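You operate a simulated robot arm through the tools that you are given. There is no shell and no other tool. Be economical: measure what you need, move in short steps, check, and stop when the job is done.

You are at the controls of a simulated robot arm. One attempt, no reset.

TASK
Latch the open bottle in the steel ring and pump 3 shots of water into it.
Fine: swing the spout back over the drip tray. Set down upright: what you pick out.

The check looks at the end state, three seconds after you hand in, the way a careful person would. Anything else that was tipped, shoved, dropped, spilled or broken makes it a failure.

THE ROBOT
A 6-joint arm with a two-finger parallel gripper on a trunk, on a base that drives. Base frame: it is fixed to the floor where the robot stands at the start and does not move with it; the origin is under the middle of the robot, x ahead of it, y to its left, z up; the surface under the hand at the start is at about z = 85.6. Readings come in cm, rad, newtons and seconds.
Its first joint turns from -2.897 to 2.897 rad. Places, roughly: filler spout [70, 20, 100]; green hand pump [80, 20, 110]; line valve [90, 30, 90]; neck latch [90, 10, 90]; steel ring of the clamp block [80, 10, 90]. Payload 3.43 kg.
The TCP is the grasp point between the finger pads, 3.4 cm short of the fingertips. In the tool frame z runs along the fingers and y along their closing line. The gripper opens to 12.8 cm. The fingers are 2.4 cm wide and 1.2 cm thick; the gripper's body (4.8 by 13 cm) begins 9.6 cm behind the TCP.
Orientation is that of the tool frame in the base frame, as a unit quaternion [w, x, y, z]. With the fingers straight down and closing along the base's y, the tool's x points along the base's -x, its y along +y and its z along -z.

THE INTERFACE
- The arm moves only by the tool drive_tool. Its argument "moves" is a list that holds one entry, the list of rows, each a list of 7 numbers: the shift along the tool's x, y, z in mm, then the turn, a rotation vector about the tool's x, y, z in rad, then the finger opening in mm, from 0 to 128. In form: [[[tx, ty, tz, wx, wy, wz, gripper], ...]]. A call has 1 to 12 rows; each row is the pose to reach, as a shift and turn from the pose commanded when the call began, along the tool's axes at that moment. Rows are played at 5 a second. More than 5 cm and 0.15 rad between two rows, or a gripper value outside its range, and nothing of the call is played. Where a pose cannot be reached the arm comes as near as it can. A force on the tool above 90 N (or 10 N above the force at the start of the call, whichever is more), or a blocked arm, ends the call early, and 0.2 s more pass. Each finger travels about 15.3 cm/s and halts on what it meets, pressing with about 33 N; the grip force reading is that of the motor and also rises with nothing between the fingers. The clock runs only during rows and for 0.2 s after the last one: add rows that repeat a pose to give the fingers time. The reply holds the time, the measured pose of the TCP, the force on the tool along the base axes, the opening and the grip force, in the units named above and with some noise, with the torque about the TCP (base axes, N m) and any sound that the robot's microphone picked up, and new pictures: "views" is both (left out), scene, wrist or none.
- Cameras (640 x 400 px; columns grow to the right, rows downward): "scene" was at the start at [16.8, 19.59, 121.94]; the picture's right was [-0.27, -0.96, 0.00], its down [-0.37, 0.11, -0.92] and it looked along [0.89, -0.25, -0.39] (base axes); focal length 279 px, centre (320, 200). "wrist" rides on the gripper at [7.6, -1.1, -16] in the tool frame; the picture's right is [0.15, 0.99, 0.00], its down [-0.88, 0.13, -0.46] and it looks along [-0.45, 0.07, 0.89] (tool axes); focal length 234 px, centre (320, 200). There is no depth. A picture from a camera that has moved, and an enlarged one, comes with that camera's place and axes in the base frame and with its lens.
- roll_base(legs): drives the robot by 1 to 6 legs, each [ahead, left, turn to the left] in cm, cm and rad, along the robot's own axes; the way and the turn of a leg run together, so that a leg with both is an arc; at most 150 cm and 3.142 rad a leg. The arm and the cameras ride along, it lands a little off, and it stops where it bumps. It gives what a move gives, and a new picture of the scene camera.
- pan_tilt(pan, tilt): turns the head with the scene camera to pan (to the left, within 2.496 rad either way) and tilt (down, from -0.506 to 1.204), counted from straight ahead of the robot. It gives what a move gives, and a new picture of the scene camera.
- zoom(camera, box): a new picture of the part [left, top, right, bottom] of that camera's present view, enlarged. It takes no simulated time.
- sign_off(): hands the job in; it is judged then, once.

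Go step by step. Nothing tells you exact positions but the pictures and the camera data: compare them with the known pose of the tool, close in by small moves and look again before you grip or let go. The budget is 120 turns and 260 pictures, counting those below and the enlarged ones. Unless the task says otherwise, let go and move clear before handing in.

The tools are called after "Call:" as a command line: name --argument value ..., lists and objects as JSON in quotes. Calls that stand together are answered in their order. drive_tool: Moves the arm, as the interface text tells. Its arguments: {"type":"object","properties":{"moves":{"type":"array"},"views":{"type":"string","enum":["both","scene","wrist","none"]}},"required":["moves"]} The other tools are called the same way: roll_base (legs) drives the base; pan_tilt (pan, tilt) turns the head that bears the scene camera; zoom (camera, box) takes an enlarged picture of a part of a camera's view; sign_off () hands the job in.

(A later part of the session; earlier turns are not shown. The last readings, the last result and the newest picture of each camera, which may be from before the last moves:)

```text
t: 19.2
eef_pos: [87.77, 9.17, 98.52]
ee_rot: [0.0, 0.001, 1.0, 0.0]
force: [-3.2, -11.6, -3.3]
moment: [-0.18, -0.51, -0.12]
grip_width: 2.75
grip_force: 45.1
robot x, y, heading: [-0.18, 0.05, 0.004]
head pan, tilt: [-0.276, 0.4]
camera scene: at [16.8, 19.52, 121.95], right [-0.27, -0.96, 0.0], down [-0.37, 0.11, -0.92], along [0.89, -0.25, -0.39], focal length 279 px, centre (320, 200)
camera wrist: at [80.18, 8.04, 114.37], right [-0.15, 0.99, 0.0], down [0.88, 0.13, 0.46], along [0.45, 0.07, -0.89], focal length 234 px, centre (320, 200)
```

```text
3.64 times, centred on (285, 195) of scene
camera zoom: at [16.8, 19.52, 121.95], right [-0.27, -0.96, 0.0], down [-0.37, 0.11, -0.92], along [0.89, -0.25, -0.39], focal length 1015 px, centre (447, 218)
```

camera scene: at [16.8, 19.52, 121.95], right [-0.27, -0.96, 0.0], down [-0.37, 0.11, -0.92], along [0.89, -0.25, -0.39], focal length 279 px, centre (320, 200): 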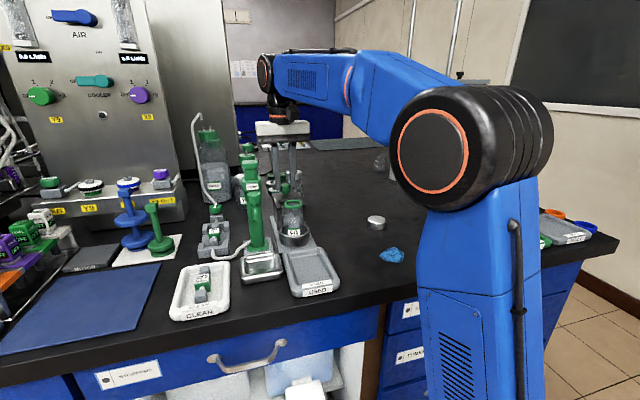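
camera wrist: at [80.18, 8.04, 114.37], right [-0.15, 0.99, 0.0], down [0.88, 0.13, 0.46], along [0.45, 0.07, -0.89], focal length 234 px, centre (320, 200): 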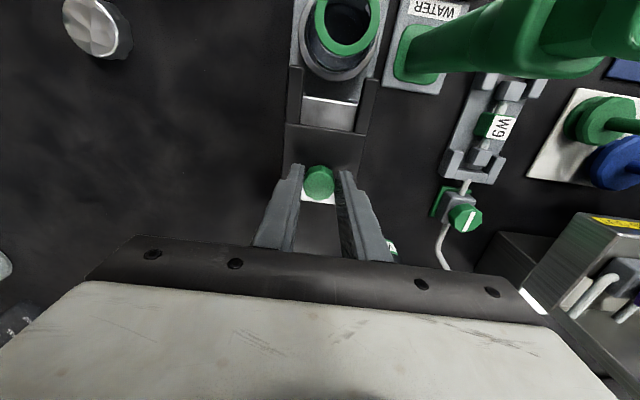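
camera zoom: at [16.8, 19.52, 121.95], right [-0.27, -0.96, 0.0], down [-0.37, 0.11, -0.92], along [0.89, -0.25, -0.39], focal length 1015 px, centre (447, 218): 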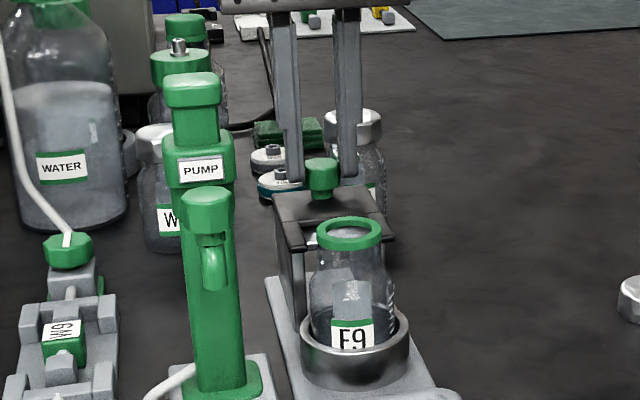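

The knob is gripped. I'll slide it toward the bottle (-x) by 1.5 cm and check forces.

Call:
drive_tool --moves '[[[5, -1, 0, 0, 0, 0, 15], [10, -1, 0, 0, 0, 0, 15], [15, -1, 0, 0, 0, 0, 15], [15, -1, 0, 0, 0, 0, 15]]]'

Call:
zoom --camera "wrist" --box '[180, 40, 460, 240]'

```text
t: 20.2
eef_pos: [86.32, 9.17, 98.47]
ee_rot: [0.001, 0.0, 1.0, -0.001]
force: [0.3, -3.6, -7.5]
moment: [-0.37, -1.12, 0.07]
grip_width: 2.78
grip_force: 44.8
robot x, y, heading: [0.26, -0.02, -0.001]
head pan, tilt: [-0.276, 0.4]
camera scene: at [16.83, 19.58, 121.94], right [-0.27, -0.96, 0.0], down [-0.37, 0.11, -0.92], along [0.89, -0.25, -0.39], focal length 279 px, centre (320, 200)
camera wrist: at [78.73, 8.04, 114.37], right [-0.15, 0.99, 0.0], down [0.88, 0.13, 0.46], along [0.45, 0.07, -0.89], focal length 234 px, centre (320, 200)
```

scene: 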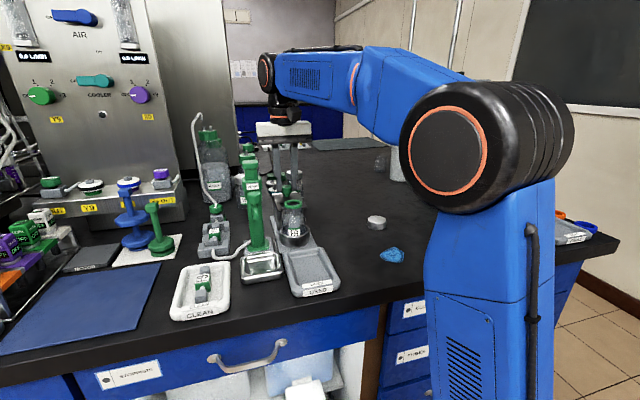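
wrist: 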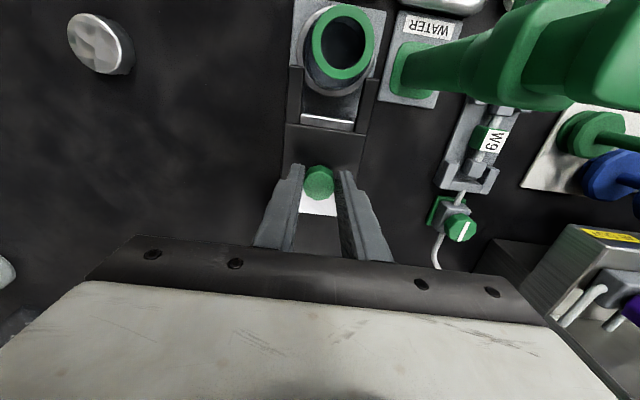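

```text
2.00 times, centred on (320, 140) of wrist
camera zoom: at [78.73, 8.04, 114.37], right [-0.15, 0.99, 0.0], down [0.88, 0.13, 0.46], along [0.45, 0.07, -0.89], focal length 468 px, centre (320, 320)
```

zoom: 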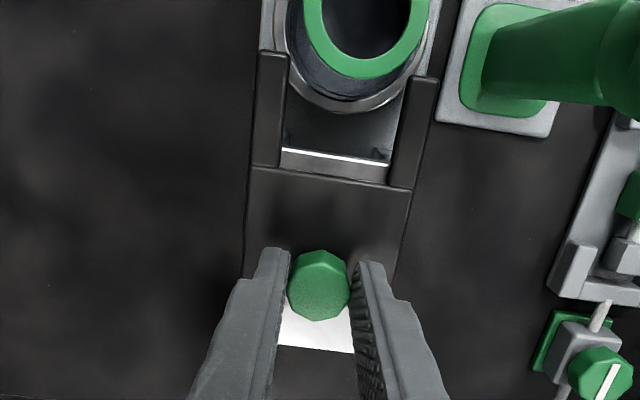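

The latch slides freely. I'll continue 15 mm and then further until it seats.

Call:
drive_tool --moves '[[[5, -0.5, 0, 0, 0, 0, 15], [10, -0.5, 0, 0, 0, 0, 15], [15, -0.5, 0, 0, 0, 0, 15], [15, -0.5, 0, 0, 0, 0, 15]]]'

Call:
zoom --camera "wrist" --box '[180, 40, 460, 240]'

Call:
zoom --camera "scene" --box '[220, 140, 350, 250]'

```text
t: 21.2
eef_pos: [84.84, 9.14, 98.37]
ee_rot: [-0.001, 0.0, 1.0, 0.0]
force: [-0.2, 6.6, -0.5]
moment: [-0.01, 0.78, 0.07]
grip_width: 2.77
grip_force: 45.2
robot x, y, heading: [0.07, 0.36, 0.004]
head pan, tilt: [-0.276, 0.4]
camera scene: at [16.81, 19.62, 121.94], right [-0.27, -0.96, 0.0], down [-0.37, 0.11, -0.92], along [0.89, -0.25, -0.39], focal length 279 px, centre (320, 200)
camera wrist: at [77.16, 8.03, 114.36], right [-0.15, 0.99, 0.0], down [0.88, 0.13, 0.46], along [0.45, 0.07, -0.89], focal length 234 px, centre (320, 200)
```

scene: 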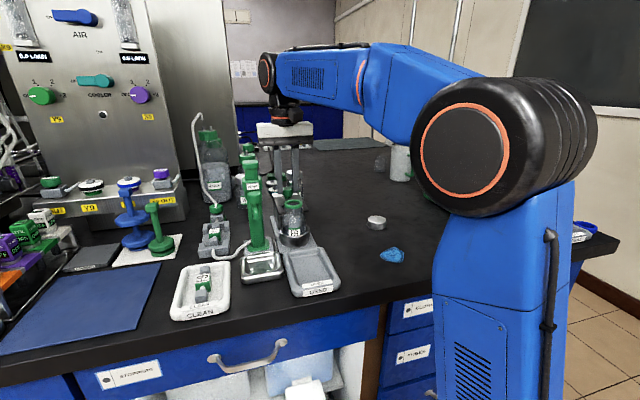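
wrist: 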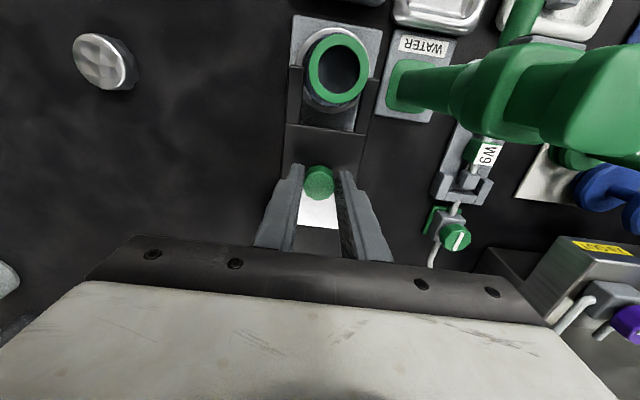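

```text
2.00 times, centred on (320, 140) of wrist
camera zoom: at [77.16, 8.03, 114.36], right [-0.15, 0.99, 0.0], down [0.88, 0.13, 0.46], along [0.45, 0.07, -0.89], focal length 468 px, centre (320, 320)
```

zoom: 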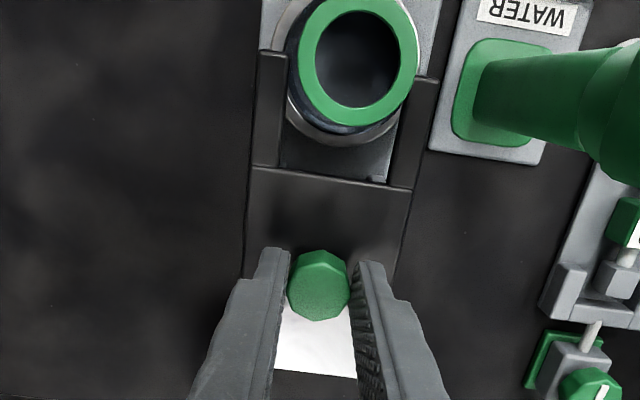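

```text
3.64 times, centred on (285, 195) of scene
camera zoom: at [16.81, 19.62, 121.94], right [-0.27, -0.96, 0.0], down [-0.37, 0.11, -0.92], along [0.89, -0.25, -0.39], focal length 1015 px, centre (447, 218)
```

zoom: 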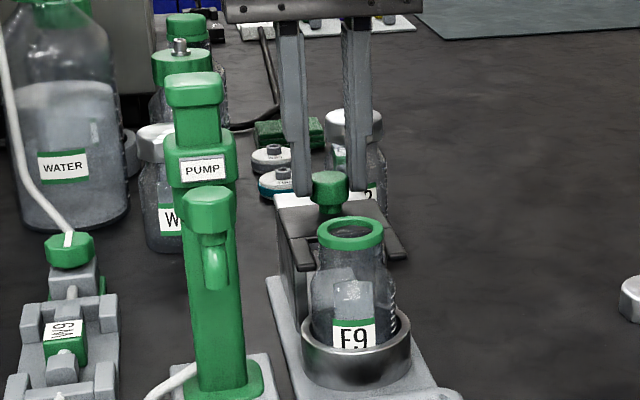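

The fork arms now straddle the neck below the rim. I'll go another 15 mm in 5 mm steps.

Call:
drive_tool --moves '[[[4, 0.5, 0, 0, 0, 0, 15], [8, 0.5, 0, 0, 0, 0, 15], [12, 0.5, 0, 0, 0, 0, 15], [15, 0.5, 0, 0, 0, 0, 15], [15, 0.5, 0, 0, 0, 0, 15]]]'

Call:
zoom --camera "wrist" --box '[180, 40, 460, 240]'

Call:
zoom --camera "scene" --box '[220, 140, 350, 250]'

```text
t: 22.4
eef_pos: [83.16, 9.21, 98.34]
ee_rot: [0.001, 0.0, 1.0, 0.0]
force: [0.6, 6.4, 9.3]
moment: [0.02, 0.19, -0.1]
grip_width: 2.75
grip_force: 44.8
robot x, y, heading: [-0.15, 0.07, 0.003]
head pan, tilt: [-0.276, 0.4]
camera scene: at [16.78, 19.6, 121.94], right [-0.27, -0.96, 0.0], down [-0.37, 0.11, -0.92], along [0.89, -0.25, -0.39], focal length 279 px, centre (320, 200)
camera wrist: at [75.64, 8.04, 114.36], right [-0.15, 0.99, 0.0], down [0.88, 0.13, 0.46], along [0.45, 0.07, -0.89], focal length 234 px, centre (320, 200)
```

scene: 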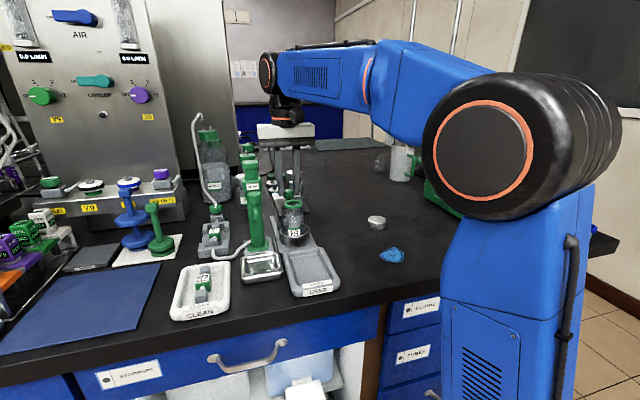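
wrist: 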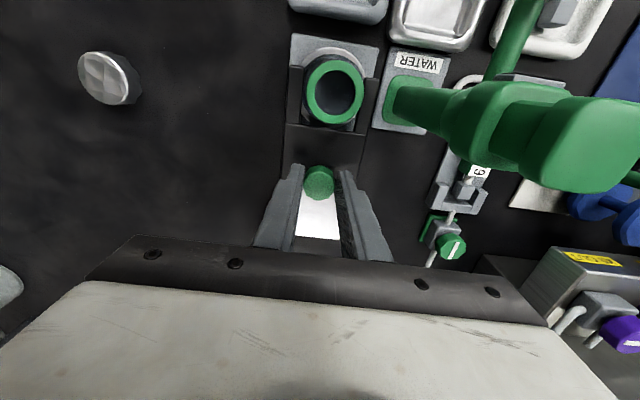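

```text
2.00 times, centred on (320, 140) of wrist
camera zoom: at [75.64, 8.04, 114.36], right [-0.15, 0.99, 0.0], down [0.88, 0.13, 0.46], along [0.45, 0.07, -0.89], focal length 468 px, centre (320, 320)
```

zoom: 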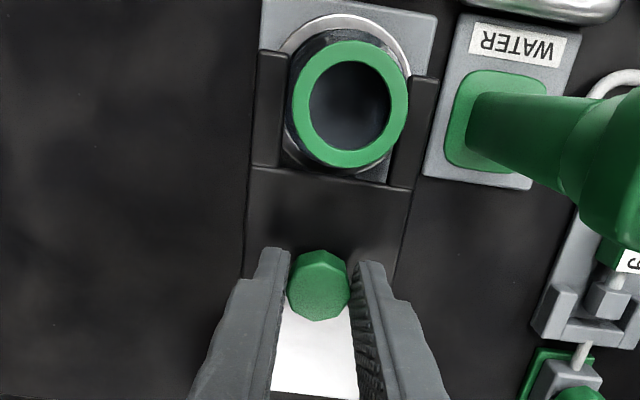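

```text
3.64 times, centred on (285, 195) of scene
camera zoom: at [16.78, 19.6, 121.94], right [-0.27, -0.96, 0.0], down [-0.37, 0.11, -0.92], along [0.89, -0.25, -0.39], focal length 1015 px, centre (447, 218)
```

zoom: 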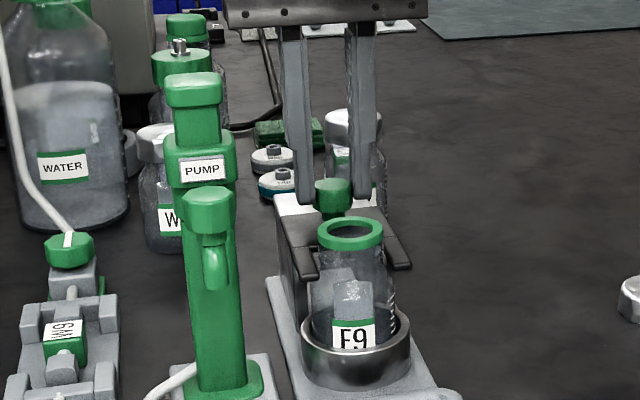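

Still moving freely and the fork is nearly around the neck. I'll continue by small steps to feel the stop.

Call:
drive_tool --moves '[[[3, -0.5, 0, 0, 0, 0, 15], [6, -0.5, 0, 0, 0, 0, 15], [6, -0.5, 0, 0, 0, 0, 15]]]' --views "none"

Call:
drive_tool --moves '[[[3, 0, 0, 0, 0, 0, 15], [3, 0, 0, 0, 0, 0, 15]]]' --views "wrist"

Call:
zoom --camera "wrist" --box '[180, 40, 460, 240]'

```text
t: 23.2
eef_pos: [82.77, 9.17, 98.34]
ee_rot: [0.002, 0.0, 1.0, 0.0]
force: [23.8, 14.6, 20.4]
moment: [0.21, -1.12, 0.05]
grip_width: 2.75
grip_force: 45.3
robot x, y, heading: [-0.08, -0.29, -0.002]
head pan, tilt: [-0.276, 0.4]
```

```text
t: 23.8
eef_pos: [82.48, 9.17, 98.25]
ee_rot: [0.0, 0.0, 1.0, 0.0]
force: [30.6, 13.2, 6.5]
moment: [0.74, -1.13, 0.02]
grip_width: 2.74
grip_force: 45.5
robot x, y, heading: [0.1, -0.22, 0.004]
head pan, tilt: [-0.276, 0.4]
camera wrist: at [74.89, 8.03, 114.21], right [-0.15, 0.99, 0.0], down [0.88, 0.13, 0.46], along [0.45, 0.07, -0.89], focal length 234 px, centre (320, 200)
```

wrist: 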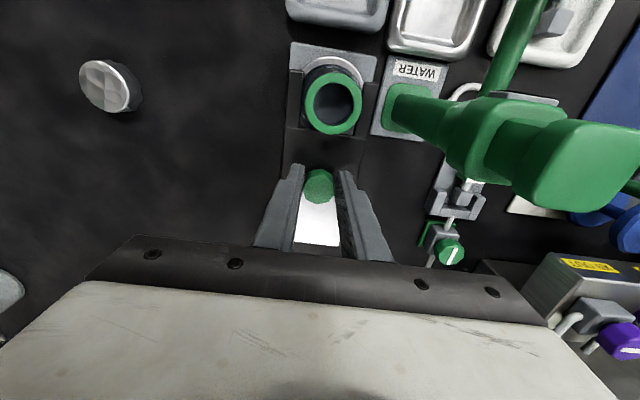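

```text
2.00 times, centred on (320, 140) of wrist
camera zoom: at [74.89, 8.03, 114.21], right [-0.15, 0.99, 0.0], down [0.88, 0.13, 0.46], along [0.45, 0.07, -0.89], focal length 468 px, centre (320, 320)
```

zoom: 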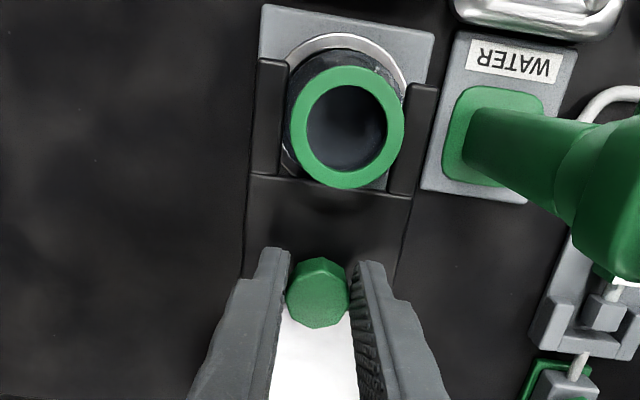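

The slide hit a firm stop (30 N) after about 5 cm, with the fork around the neck. I'll release and rise, then check whether the latch stays.

Call:
drive_tool --moves '[[[-3, 0, 0, 0, 0, 0, 30], [-3, 0, 0, 0, 0, 0, 50], [-3, 0, 0, 0, 0, 0, 50], [-3, 0, -40, 0, 0, 0, 50], [-3, 0, -80, 0, 0, 0, 50], [-3, 0, -100, 0, 0, 0, 50], [-3, 0, -100, 0, 0, 0, 50]]]'

Call:
zoom --camera "wrist" --box '[180, 40, 460, 240]'

Call:
zoom --camera "scene" --box '[220, 150, 340, 250]'

```text
t: 25.4
eef_pos: [82.49, 9.2, 108.5]
ee_rot: [0.0, 0.0, 1.0, 0.001]
force: [-0.6, -0.6, 0.8]
moment: [0.01, 0.01, 0.0]
grip_width: 4.99
grip_force: 0.0
robot x, y, heading: [0.06, -0.06, 0.002]
head pan, tilt: [-0.276, 0.4]
camera scene: at [16.8, 19.58, 121.94], right [-0.27, -0.96, 0.0], down [-0.37, 0.11, -0.92], along [0.89, -0.25, -0.39], focal length 279 px, centre (320, 200)
camera wrist: at [75.0, 8.04, 124.41], right [-0.15, 0.99, 0.0], down [0.88, 0.13, 0.46], along [0.45, 0.07, -0.89], focal length 234 px, centre (320, 200)
```

scene: 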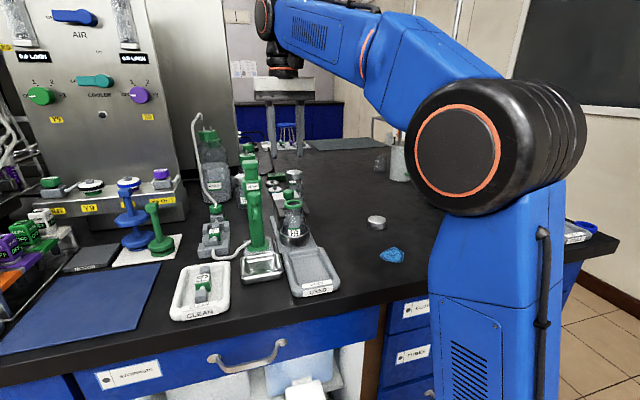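
wrist: 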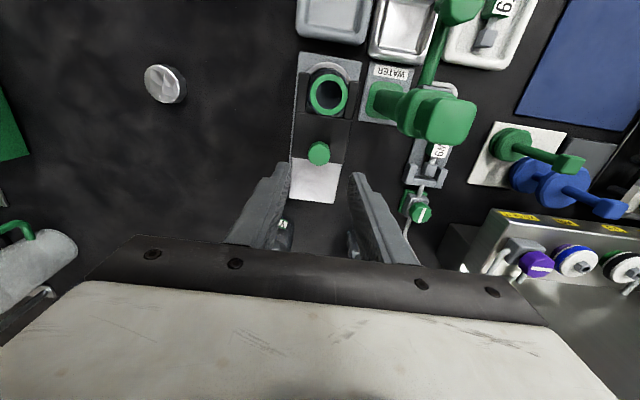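

```text
2.00 times, centred on (320, 140) of wrist
camera zoom: at [75.0, 8.04, 124.41], right [-0.15, 0.99, 0.0], down [0.88, 0.13, 0.46], along [0.45, 0.07, -0.89], focal length 468 px, centre (320, 320)
```

zoom: 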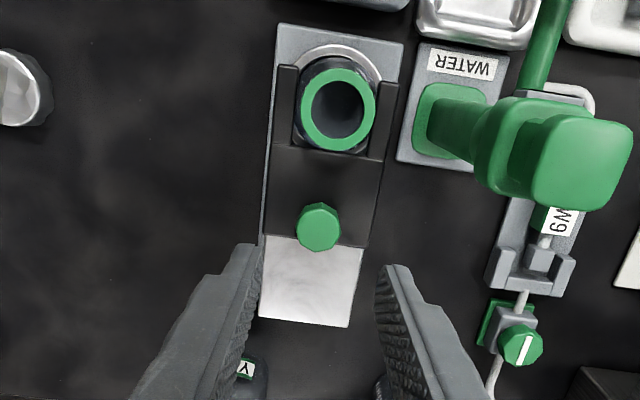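

```text
4.00 times, centred on (280, 200) of scene
camera zoom: at [16.8, 19.58, 121.94], right [-0.27, -0.96, 0.0], down [-0.37, 0.11, -0.92], along [0.89, -0.25, -0.39], focal length 1116 px, centre (480, 200)
```

zoom: 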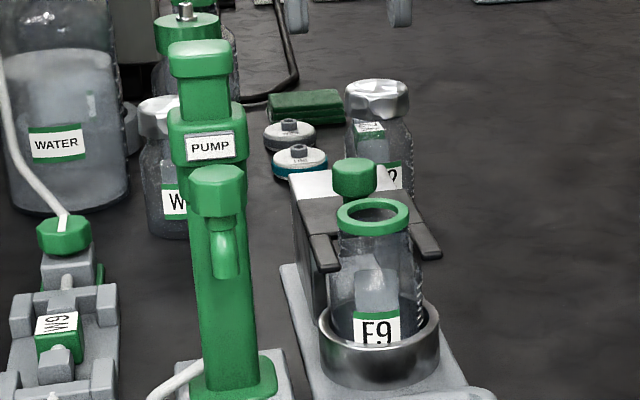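

The latch stays closed around the neck. Now the spout: head at about (68.2,18.2,101), pivot about (76.2,18.0). I'll go round the bottle side to above the head.

Call:
drive_tool --moves '[[[40, 0, -10, 0, 0, 0, 50], [85, 0, -10, 0, 0, 0, 50], [125, 0, -10, 0, 0, 0, 50], [143, 20, -10, 0, 0, 0, 50], [143, 60, -10, 0, 0, 0, 50], [143, 90, -10, 0, 0, 0, 50], [143, 90, 0, 0, 0, 0, 50], [143, 90, 0, 0, 0, 0, 50]]]'

Call:
zoom --camera "wrist" --box '[200, 60, 440, 260]'

Call:
zoom --camera "scene" --box '[220, 130, 340, 240]'

```text
t: 27.2
eef_pos: [68.32, 18.24, 108.35]
ee_rot: [0.0, 0.0, 1.0, 0.0]
force: [-0.2, -0.5, -0.4]
moment: [-0.04, -0.01, -0.01]
grip_width: 5.0
grip_force: 0.1
robot x, y, heading: [0.04, -0.18, -0.004]
head pan, tilt: [-0.276, 0.4]
camera scene: at [16.79, 19.58, 121.94], right [-0.27, -0.96, 0.0], down [-0.37, 0.11, -0.92], along [0.89, -0.25, -0.39], focal length 279 px, centre (320, 200)
camera wrist: at [60.75, 17.06, 124.28], right [-0.15, 0.99, 0.0], down [0.88, 0.13, 0.46], along [0.45, 0.07, -0.89], focal length 234 px, centre (320, 200)
```

scene: 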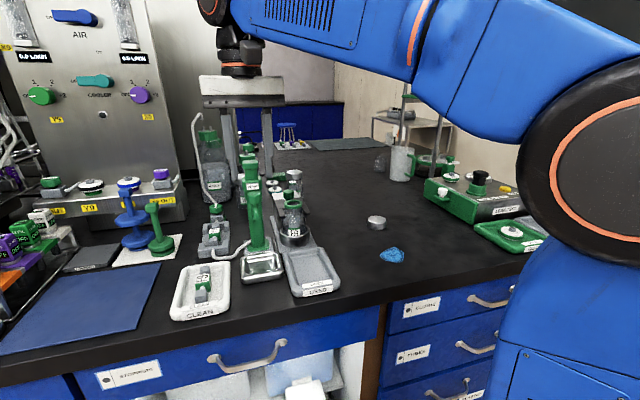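
wrist: 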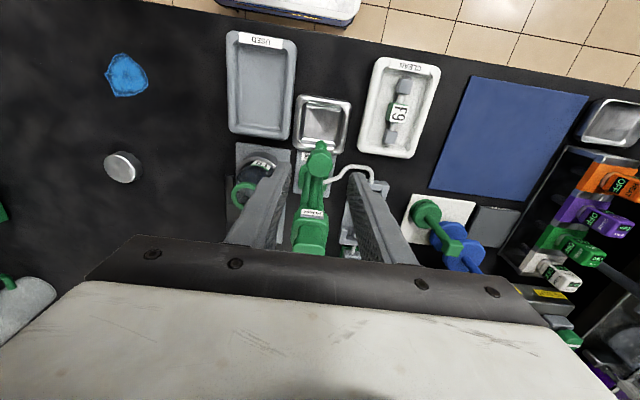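

```text
2.00 times, centred on (320, 160) of wrist
camera zoom: at [60.75, 17.06, 124.28], right [-0.15, 0.99, 0.0], down [0.88, 0.13, 0.46], along [0.45, 0.07, -0.89], focal length 468 px, centre (320, 280)
```

zoom: 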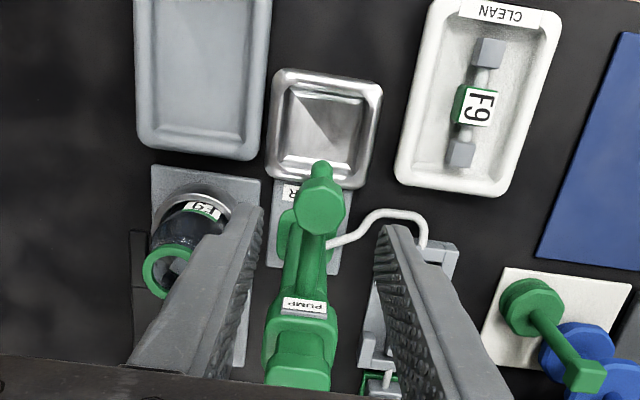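

```text
3.64 times, centred on (280, 185) of scene
camera zoom: at [16.79, 19.58, 121.94], right [-0.27, -0.96, 0.0], down [-0.37, 0.11, -0.92], along [0.89, -0.25, -0.39], focal length 1015 px, centre (466, 254)
```

zoom: 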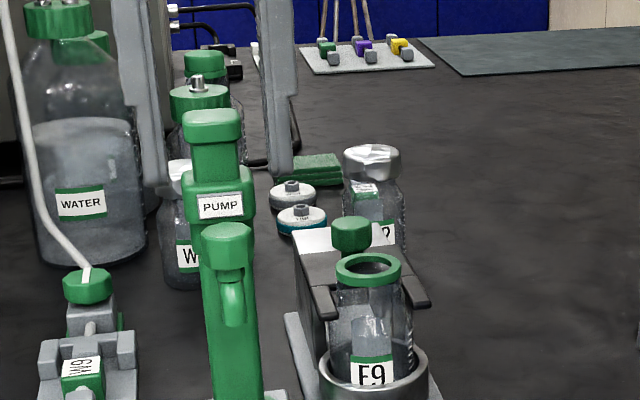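

The head knob centre is (68.1,18.2) with the nozzle tip about 1 cm further out, so the tip's radius matches the bottle distance. I'll lower the open fingers round the head and close to a loose cage.

Call:
drive_tool --moves '[[[2, 0, 30, 0, 0, 0, 50], [2, 0, 63, 0, 0, 0, 50], [2, 0, 63, 0, 0, 0, 40], [2, 0, 63, 0, 0, 0, 34], [2, 0, 63, 0, 0, 0, 34]]]'

Call:
zoom --camera "wrist" --box '[200, 60, 440, 260]'

Call:
zoom --camera "scene" --box '[220, 130, 340, 240]'

```text
t: 28.4
eef_pos: [68.17, 17.97, 102.0]
ee_rot: [0.0, 0.001, 1.0, -0.001]
force: [0.4, -0.8, -0.5]
moment: [0.03, -0.02, 0.01]
grip_width: 3.4
grip_force: 0.1
robot x, y, heading: [-0.57, 0.33, -0.002]
head pan, tilt: [-0.276, 0.4]
camera scene: at [16.8, 19.58, 121.94], right [-0.27, -0.96, 0.0], down [-0.37, 0.11, -0.92], along [0.89, -0.25, -0.39], focal length 279 px, centre (320, 200)
camera wrist: at [60.56, 16.99, 118.0], right [-0.15, 0.99, 0.0], down [0.88, 0.13, 0.46], along [0.45, 0.07, -0.89], focal length 234 px, centre (320, 200)
```

scene: 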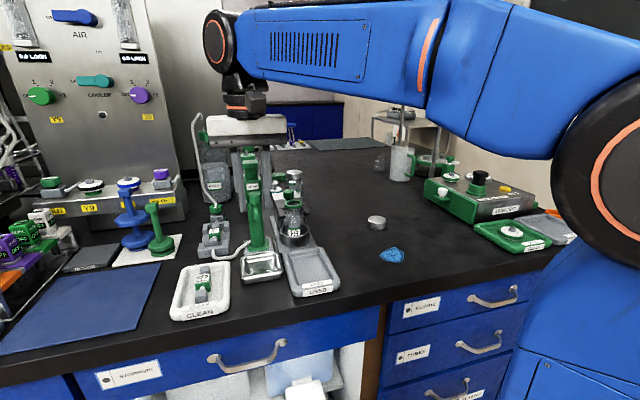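
wrist: 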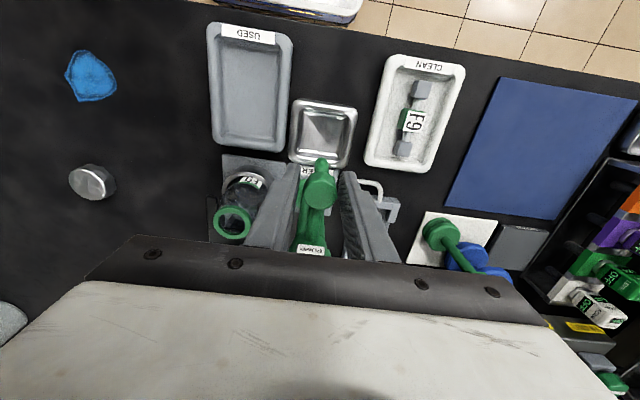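

```text
2.00 times, centred on (320, 160) of wrist
camera zoom: at [60.56, 16.99, 118.0], right [-0.15, 0.99, 0.0], down [0.88, 0.13, 0.46], along [0.45, 0.07, -0.89], focal length 468 px, centre (320, 280)
```

zoom: 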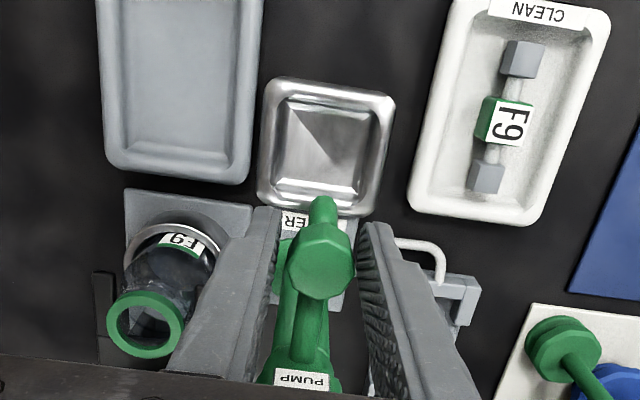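

```text
3.64 times, centred on (280, 185) of scene
camera zoom: at [16.8, 19.58, 121.94], right [-0.27, -0.96, 0.0], down [-0.37, 0.11, -0.92], along [0.89, -0.25, -0.39], focal length 1015 px, centre (466, 254)
```

zoom: 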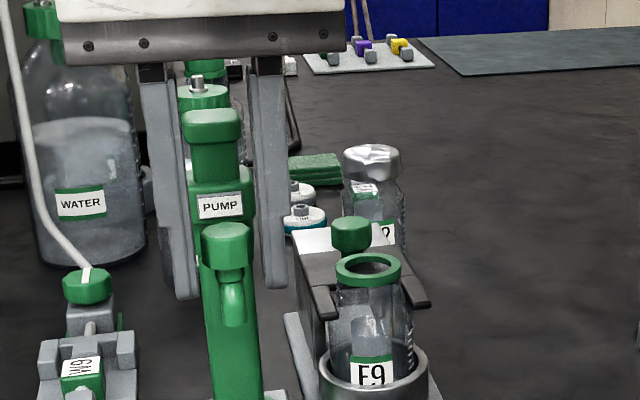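

The fingers straddle the head properly. I'll swing it along the arc about the column, the first 48°.

Call:
drive_tool --moves '[[[-0.8, -11.3, 0, 0, 0, -0.14, 34], [-3.2, -22.4, 0, 0, 0, -0.28, 34], [-7.0, -33.0, 0, 0, 0, -0.42, 34], [-12.4, -43.0, 0, 0, 0, -0.56, 34], [-19.0, -52.2, 0, 0, 0, -0.7, 34], [-26.9, -60.3, 0, 0, 0, -0.84, 34], [-26.9, -60.3, 0, 0, 0, -0.84, 34]]]'

Call:
zoom --camera "scene" --box '[220, 130, 340, 240]'

```text
t: 30.0
eef_pos: [70.95, 11.98, 101.99]
ee_rot: [0.002, -0.409, 0.913, 0.0]
force: [0.9, -0.5, 0.7]
moment: [0.02, 0.02, 0.02]
grip_width: 3.43
grip_force: 0.0
robot x, y, heading: [-0.07, -0.18, -0.003]
head pan, tilt: [-0.276, 0.4]
camera scene: at [16.8, 19.58, 121.94], right [-0.27, -0.96, 0.0], down [-0.37, 0.11, -0.92], along [0.89, -0.25, -0.39], focal length 279 px, centre (320, 200)
camera wrist: at [66.63, 5.68, 117.97], right [-0.83, 0.55, 0.0], down [0.49, 0.74, 0.46], along [0.25, 0.38, -0.89], focal length 234 px, centre (320, 200)
```

scene: 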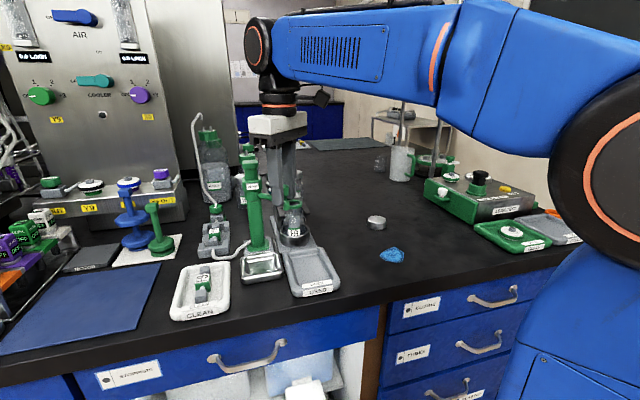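
wrist: 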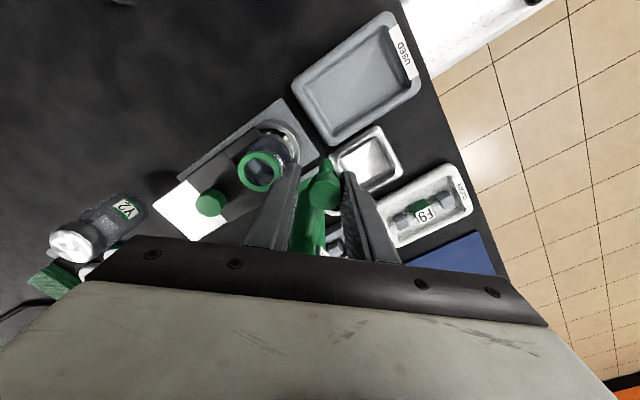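

```text
3.64 times, centred on (280, 185) of scene
camera zoom: at [16.8, 19.58, 121.94], right [-0.27, -0.96, 0.0], down [-0.37, 0.11, -0.92], along [0.89, -0.25, -0.39], focal length 1015 px, centre (466, 254)
```

zoom: 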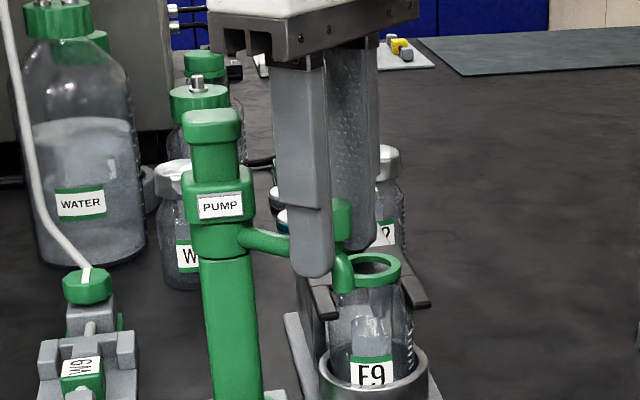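

The spout follows well and its nozzle is about 1.5 cm above rim level. I'll continue the arc to about 90°.

Call:
drive_tool --moves '[[[-0.7, -10.5, 0, 0, 0, -0.13, 34], [-2.7, -20.8, 0, 0, 0, -0.26, 34], [-6.1, -30.8, 0, 0, 0, -0.39, 34], [-10.7, -40.2, 0, 0, 0, -0.52, 34], [-16.5, -49.0, 0, 0, 0, -0.65, 34], [-21.2, -54.6, 0, 0, 0, -0.74, 34], [-21.2, -54.6, 0, 0, 0, -0.74, 34]]]'

Call:
zoom --camera "scene" --box '[220, 130, 340, 240]'

Call:
zoom --camera "wrist" --box '[200, 60, 440, 260]'

```text
t: 31.6
eef_pos: [76.48, 10.03, 102.05]
ee_rot: [0.0, 0.711, -0.703, 0.0]
force: [0.0, -0.2, 0.6]
moment: [0.03, 0.02, 0.0]
grip_width: 3.41
grip_force: 0.1
robot x, y, heading: [-0.49, -0.37, -0.002]
head pan, tilt: [-0.276, 0.4]
camera scene: at [16.8, 19.58, 121.94], right [-0.27, -0.96, 0.0], down [-0.37, 0.11, -0.92], along [0.89, -0.25, -0.39], focal length 279 px, centre (320, 200)
camera wrist: at [77.56, 2.44, 117.98], right [-0.99, -0.16, 0.0], down [-0.14, 0.88, 0.46], along [-0.07, 0.45, -0.89], focal length 234 px, centre (320, 200)
```

scene: 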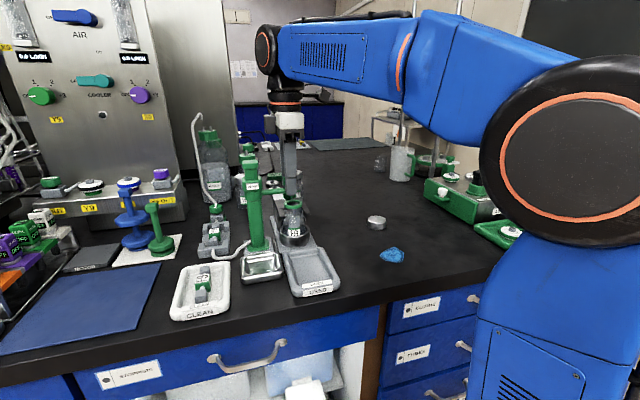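
wrist: 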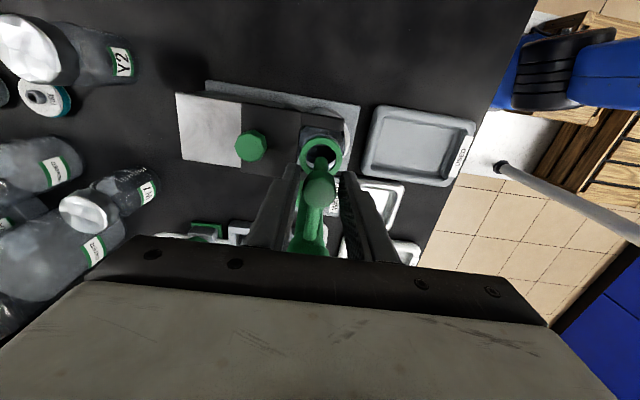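

```text
3.64 times, centred on (280, 185) of scene
camera zoom: at [16.8, 19.58, 121.94], right [-0.27, -0.96, 0.0], down [-0.37, 0.11, -0.92], along [0.89, -0.25, -0.39], focal length 1015 px, centre (466, 254)
```

zoom: 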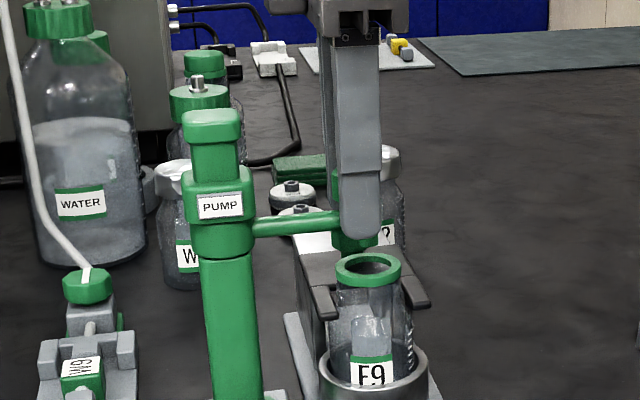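

```text
2.00 times, centred on (320, 160) of wrist
camera zoom: at [77.56, 2.44, 117.98], right [-0.99, -0.16, 0.0], down [-0.14, 0.88, 0.46], along [-0.07, 0.45, -0.89], focal length 468 px, centre (320, 280)
```

zoom: 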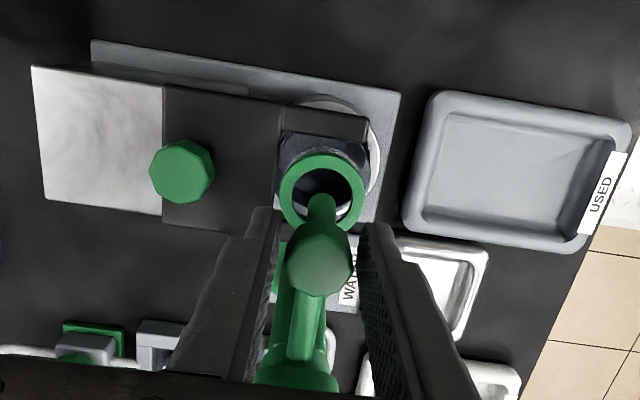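

The nozzle tip (76.5,8.8) is centred over the bottle mouth (76.5,8.9). I'll open, rise clear, close the fingers and go above the pump plunger at about (76.2,18.0,106.4).

Call:
drive_tool --moves '[[[0, 0, 0, 0, 0, 0, 46], [0, 0, 0, 0, 0, 0, 46], [0, 0, -40, 0, 0, 0, 46], [0, 0, -80, 0, 0, 0, 46], [0, 0, -115, 0, 0, 0, 20], [-30, 0, -120, 0, 0, 0, 0], [-65, 0, -120, 0, 0, 0, 0], [-65, 0, -120, 0, 0, 0, 0]]]'

Call:
zoom --camera "scene" --box '[220, 130, 340, 240]'

Call:
zoom --camera "wrist" --box '[200, 80, 440, 260]'

```text
t: 33.4
eef_pos: [76.33, 16.45, 113.98]
ee_rot: [0.0, 0.711, -0.704, 0.0]
force: [-0.6, 0.4, 0.3]
moment: [-0.02, 0.0, -0.02]
grip_width: 0.0
grip_force: 33.0
robot x, y, heading: [-0.26, 0.41, 0.001]
head pan, tilt: [-0.276, 0.4]
camera scene: at [16.8, 19.58, 121.94], right [-0.27, -0.96, 0.0], down [-0.37, 0.11, -0.92], along [0.89, -0.25, -0.39], focal length 279 px, centre (320, 200)
camera wrist: at [77.47, 8.93, 129.95], right [-0.99, -0.16, 0.0], down [-0.14, 0.88, 0.46], along [-0.07, 0.45, -0.89], focal length 234 px, centre (320, 200)
```

scene: 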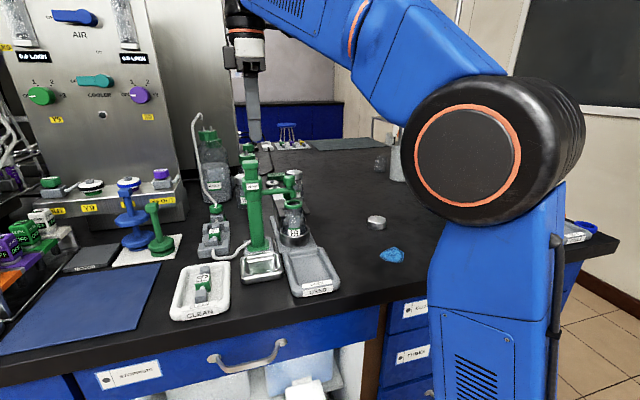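
wrist: 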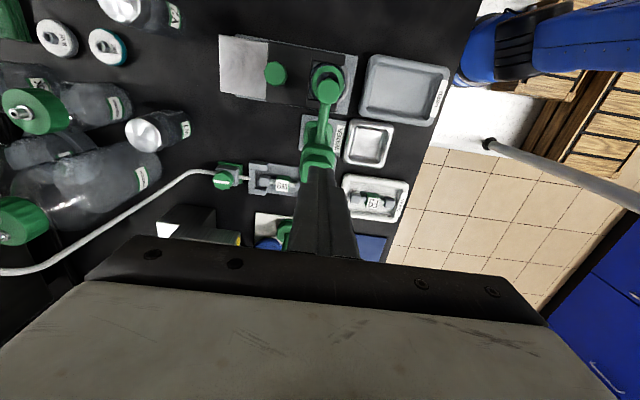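

```text
3.64 times, centred on (280, 185) of scene
camera zoom: at [16.8, 19.58, 121.94], right [-0.27, -0.96, 0.0], down [-0.37, 0.11, -0.92], along [0.89, -0.25, -0.39], focal length 1015 px, centre (466, 254)
```

zoom: 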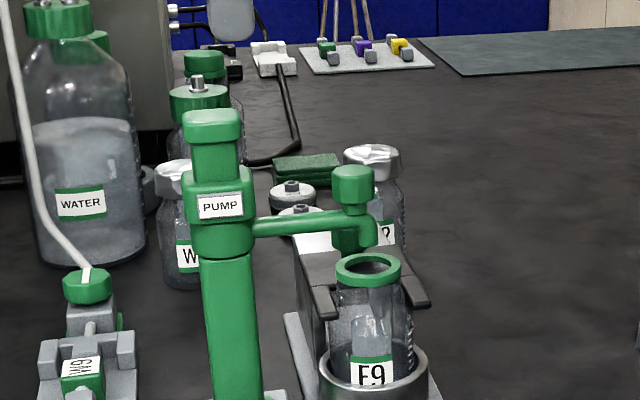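

```text
2.22 times, centred on (320, 170) of wrist
camera zoom: at [77.47, 8.93, 129.95], right [-0.99, -0.16, 0.0], down [-0.14, 0.88, 0.46], along [-0.07, 0.45, -0.89], focal length 520 px, centre (320, 267)
```

zoom: 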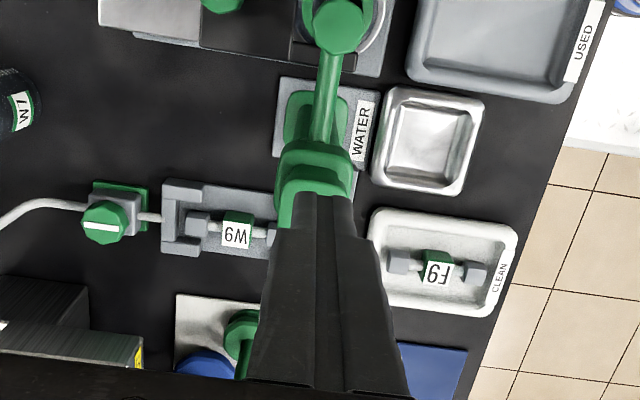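

The nozzle points right into the mouth and the valve mark lies along its pipe. I'll centre over the plunger and descend in small steps to touch it.

Call:
drive_tool --moves '[[[-15.5, 0, 0, 0, 0, 0, 0], [-15.5, 0, 20, 0, 0, 0, 0], [-15.5, 0, 38, 0, 0, 0, 0], [-15.5, 0, 38, 0, 0, 0, 0]]]'

Call:
zoom --camera "scene" --box '[210, 110, 340, 240]'

```text
t: 34.4
eef_pos: [76.28, 17.94, 110.1]
ee_rot: [0.0, 0.71, -0.704, -0.001]
force: [0.6, 0.2, 0.0]
moment: [0.01, 0.0, 0.01]
grip_width: 0.01
grip_force: 33.1
robot x, y, heading: [-0.36, -0.16, -0.001]
head pan, tilt: [-0.276, 0.4]
camera scene: at [16.8, 19.59, 121.94], right [-0.27, -0.96, 0.0], down [-0.37, 0.11, -0.92], along [0.89, -0.25, -0.39], focal length 279 px, centre (320, 200)
camera wrist: at [77.42, 10.54, 126.13], right [-0.99, -0.16, 0.0], down [-0.14, 0.88, 0.46], along [-0.07, 0.45, -0.89], focal length 234 px, centre (320, 200)
```

scene: 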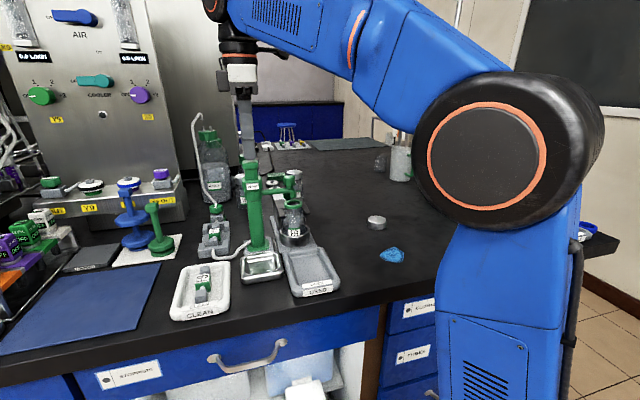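
wrist: 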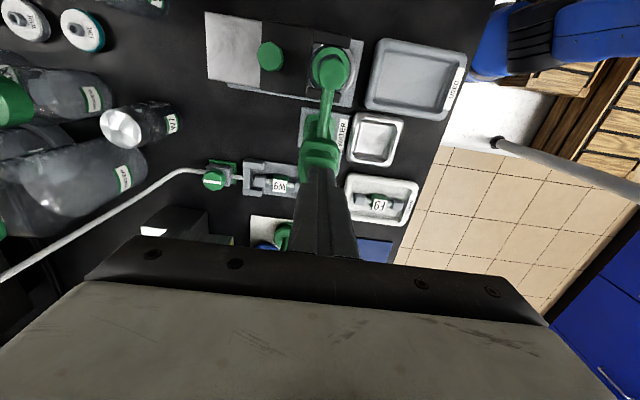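

```text
3.08 times, centred on (275, 175) of scene
camera zoom: at [16.8, 19.59, 121.94], right [-0.27, -0.96, 0.0], down [-0.37, 0.11, -0.92], along [0.89, -0.25, -0.39], focal length 858 px, centre (458, 277)
```

zoom: 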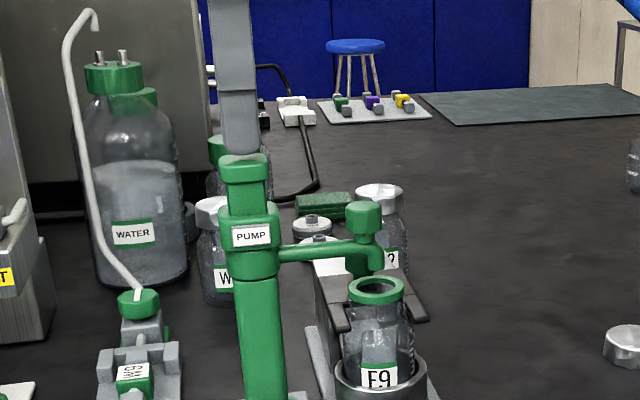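

The tips are right over the plunger's top. I'll press down a few mm to feel contact.

Call:
drive_tool --moves '[[[0, 0, 3, 0, 0, 0, 0], [0, 0, 6, 0, 0, 0, 0], [0, 0, 6, 0, 0, 0, 0]]]' --views "none"

```text
t: 35.2
eef_pos: [76.31, 18.01, 109.75]
ee_rot: [0.0, 0.711, -0.704, 0.001]
force: [-0.9, 0.5, 1.0]
moment: [-0.04, 0.05, 0.03]
grip_width: 0.01
grip_force: 33.1
robot x, y, heading: [-0.18, -0.11, 0.002]
head pan, tilt: [-0.276, 0.4]
```

Call:
drive_tool --moves '[[[0, 0, 3, 0, 0, 0, 0], [0, 0, 5, 0, 0, 0, 0], [0, 0, 5, 0, 0, 0, 0]]]' --views "none"

```text
t: 36.0
eef_pos: [76.31, 18.0, 109.19]
ee_rot: [-0.001, 0.71, -0.704, 0.0]
force: [0.3, 1.3, 2.3]
moment: [0.06, 0.0, -0.04]
grip_width: 0.0
grip_force: 32.8
robot x, y, heading: [-0.3, -0.04, 0.002]
head pan, tilt: [-0.276, 0.4]
```

Call:
drive_tool --moves '[[[0, 0, 4, 0, 0, 0, 0], [0, 0, 4, 0, 0, 0, 0]]]' --views "scene"

Call:
zoom --camera "scene" --box '[220, 120, 320, 220]'

```text
t: 36.6
eef_pos: [76.29, 18.08, 108.69]
ee_rot: [-0.001, 0.71, -0.704, 0.0]
force: [-0.6, 0.4, 3.9]
moment: [0.03, 0.03, 0.0]
grip_width: 0.0
grip_force: 32.8
robot x, y, heading: [-0.05, -0.15, 0.001]
head pan, tilt: [-0.276, 0.4]
camera scene: at [16.79, 19.58, 121.94], right [-0.27, -0.96, 0.0], down [-0.37, 0.11, -0.92], along [0.89, -0.25, -0.39], focal length 279 px, centre (320, 200)
```

scene: 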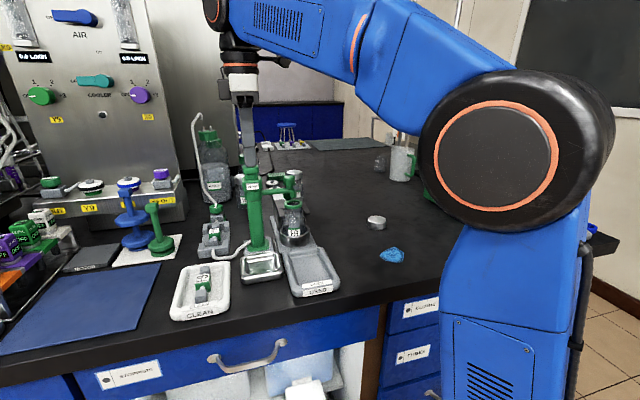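

```text
4.00 times, centred on (270, 170) of scene
camera zoom: at [16.79, 19.58, 121.94], right [-0.27, -0.96, 0.0], down [-0.37, 0.11, -0.92], along [0.89, -0.25, -0.39], focal length 1116 px, centre (520, 320)
```

zoom: 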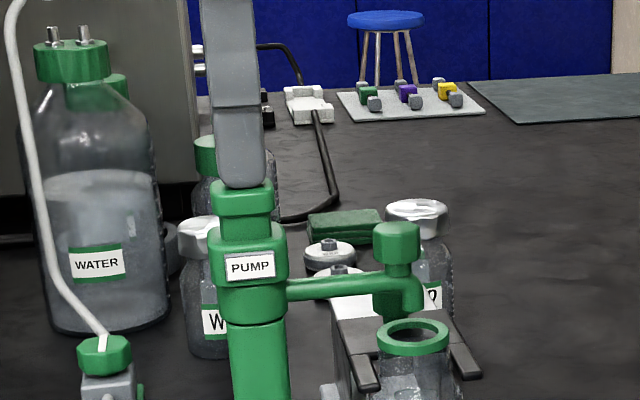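

The plunger is going down under light spring force. I'll press on to the bottom of the stroke.

Call:
drive_tool --moves '[[[0, 0, 4, 0, 0, 0, 0], [0, 0, 8, 0, 0, 0, 0], [0, 0, 12, 0, 0, 0, 0], [0, 0, 12, 0, 0, 0, 0]]]' --views "scene"

Call:
zoom --camera "scene" --box '[220, 140, 320, 240]'

```text
t: 37.6
eef_pos: [76.27, 18.04, 107.61]
ee_rot: [-0.001, 0.711, -0.703, 0.0]
force: [5.7, 0.2, 17.8]
moment: [-0.03, -0.15, -0.01]
grip_width: 0.0
grip_force: 32.7
robot x, y, heading: [0.19, 0.24, -0.002]
head pan, tilt: [-0.276, 0.4]
camera scene: at [16.78, 19.57, 121.95], right [-0.27, -0.96, 0.0], down [-0.37, 0.11, -0.92], along [0.89, -0.25, -0.39], focal length 279 px, centre (320, 200)
```

scene: 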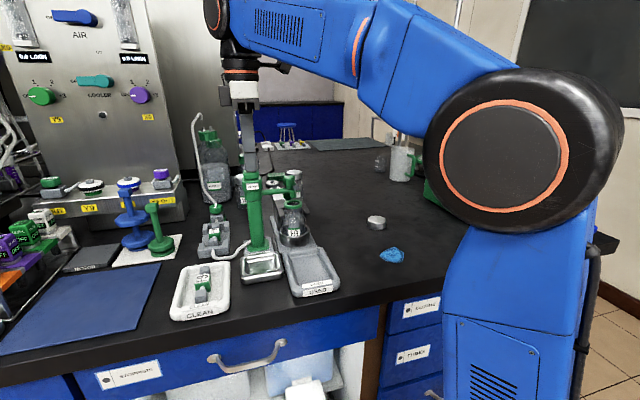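

```text
4.00 times, centred on (270, 190) of scene
camera zoom: at [16.78, 19.57, 121.95], right [-0.27, -0.96, 0.0], down [-0.37, 0.11, -0.92], along [0.89, -0.25, -0.39], focal length 1116 px, centre (520, 240)
```

zoom: 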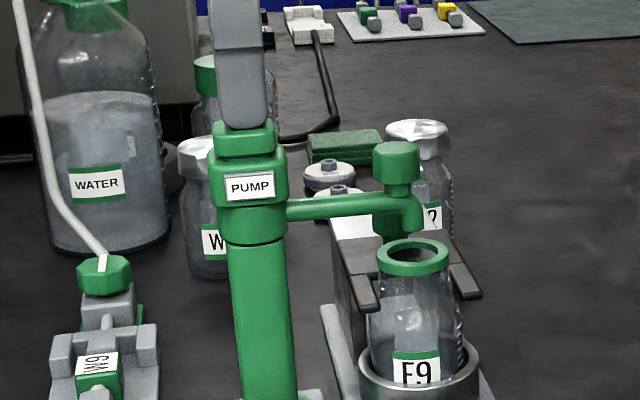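

The cap has met the body and force rises to 18 N. I'll press 3 mm more to be sure of a full stroke and look for water.

Call:
drive_tool --moves '[[[0, 0, 3, 0, 0, 0, 0], [0, 0, 3, 0, 0, 0, 0], [0, 0, 3, 0, 0, 0, 0]]]' --views "none"

Call:
zoom --camera "scene" --box '[260, 170, 330, 250]'

```text
t: 38.4
eef_pos: [76.2, 17.98, 107.43]
ee_rot: [-0.002, 0.71, -0.704, 0.0]
force: [19.4, 3.0, 50.6]
moment: [0.05, -0.68, 0.06]
grip_width: 0.0
grip_force: 32.6
robot x, y, heading: [0.03, 0.09, 0.002]
head pan, tilt: [-0.276, 0.4]
```

```text
5.00 times, centred on (295, 210) of scene
camera zoom: at [16.74, 19.56, 121.96], right [-0.27, -0.96, 0.0], down [-0.37, 0.11, -0.92], along [0.89, -0.25, -0.39], focal length 1395 px, centre (445, 150)
```

zoom: 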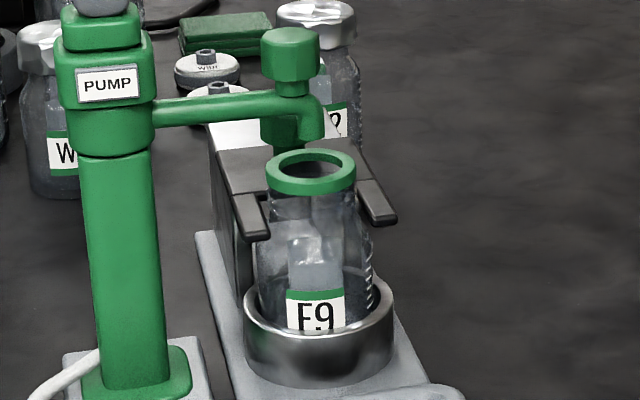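

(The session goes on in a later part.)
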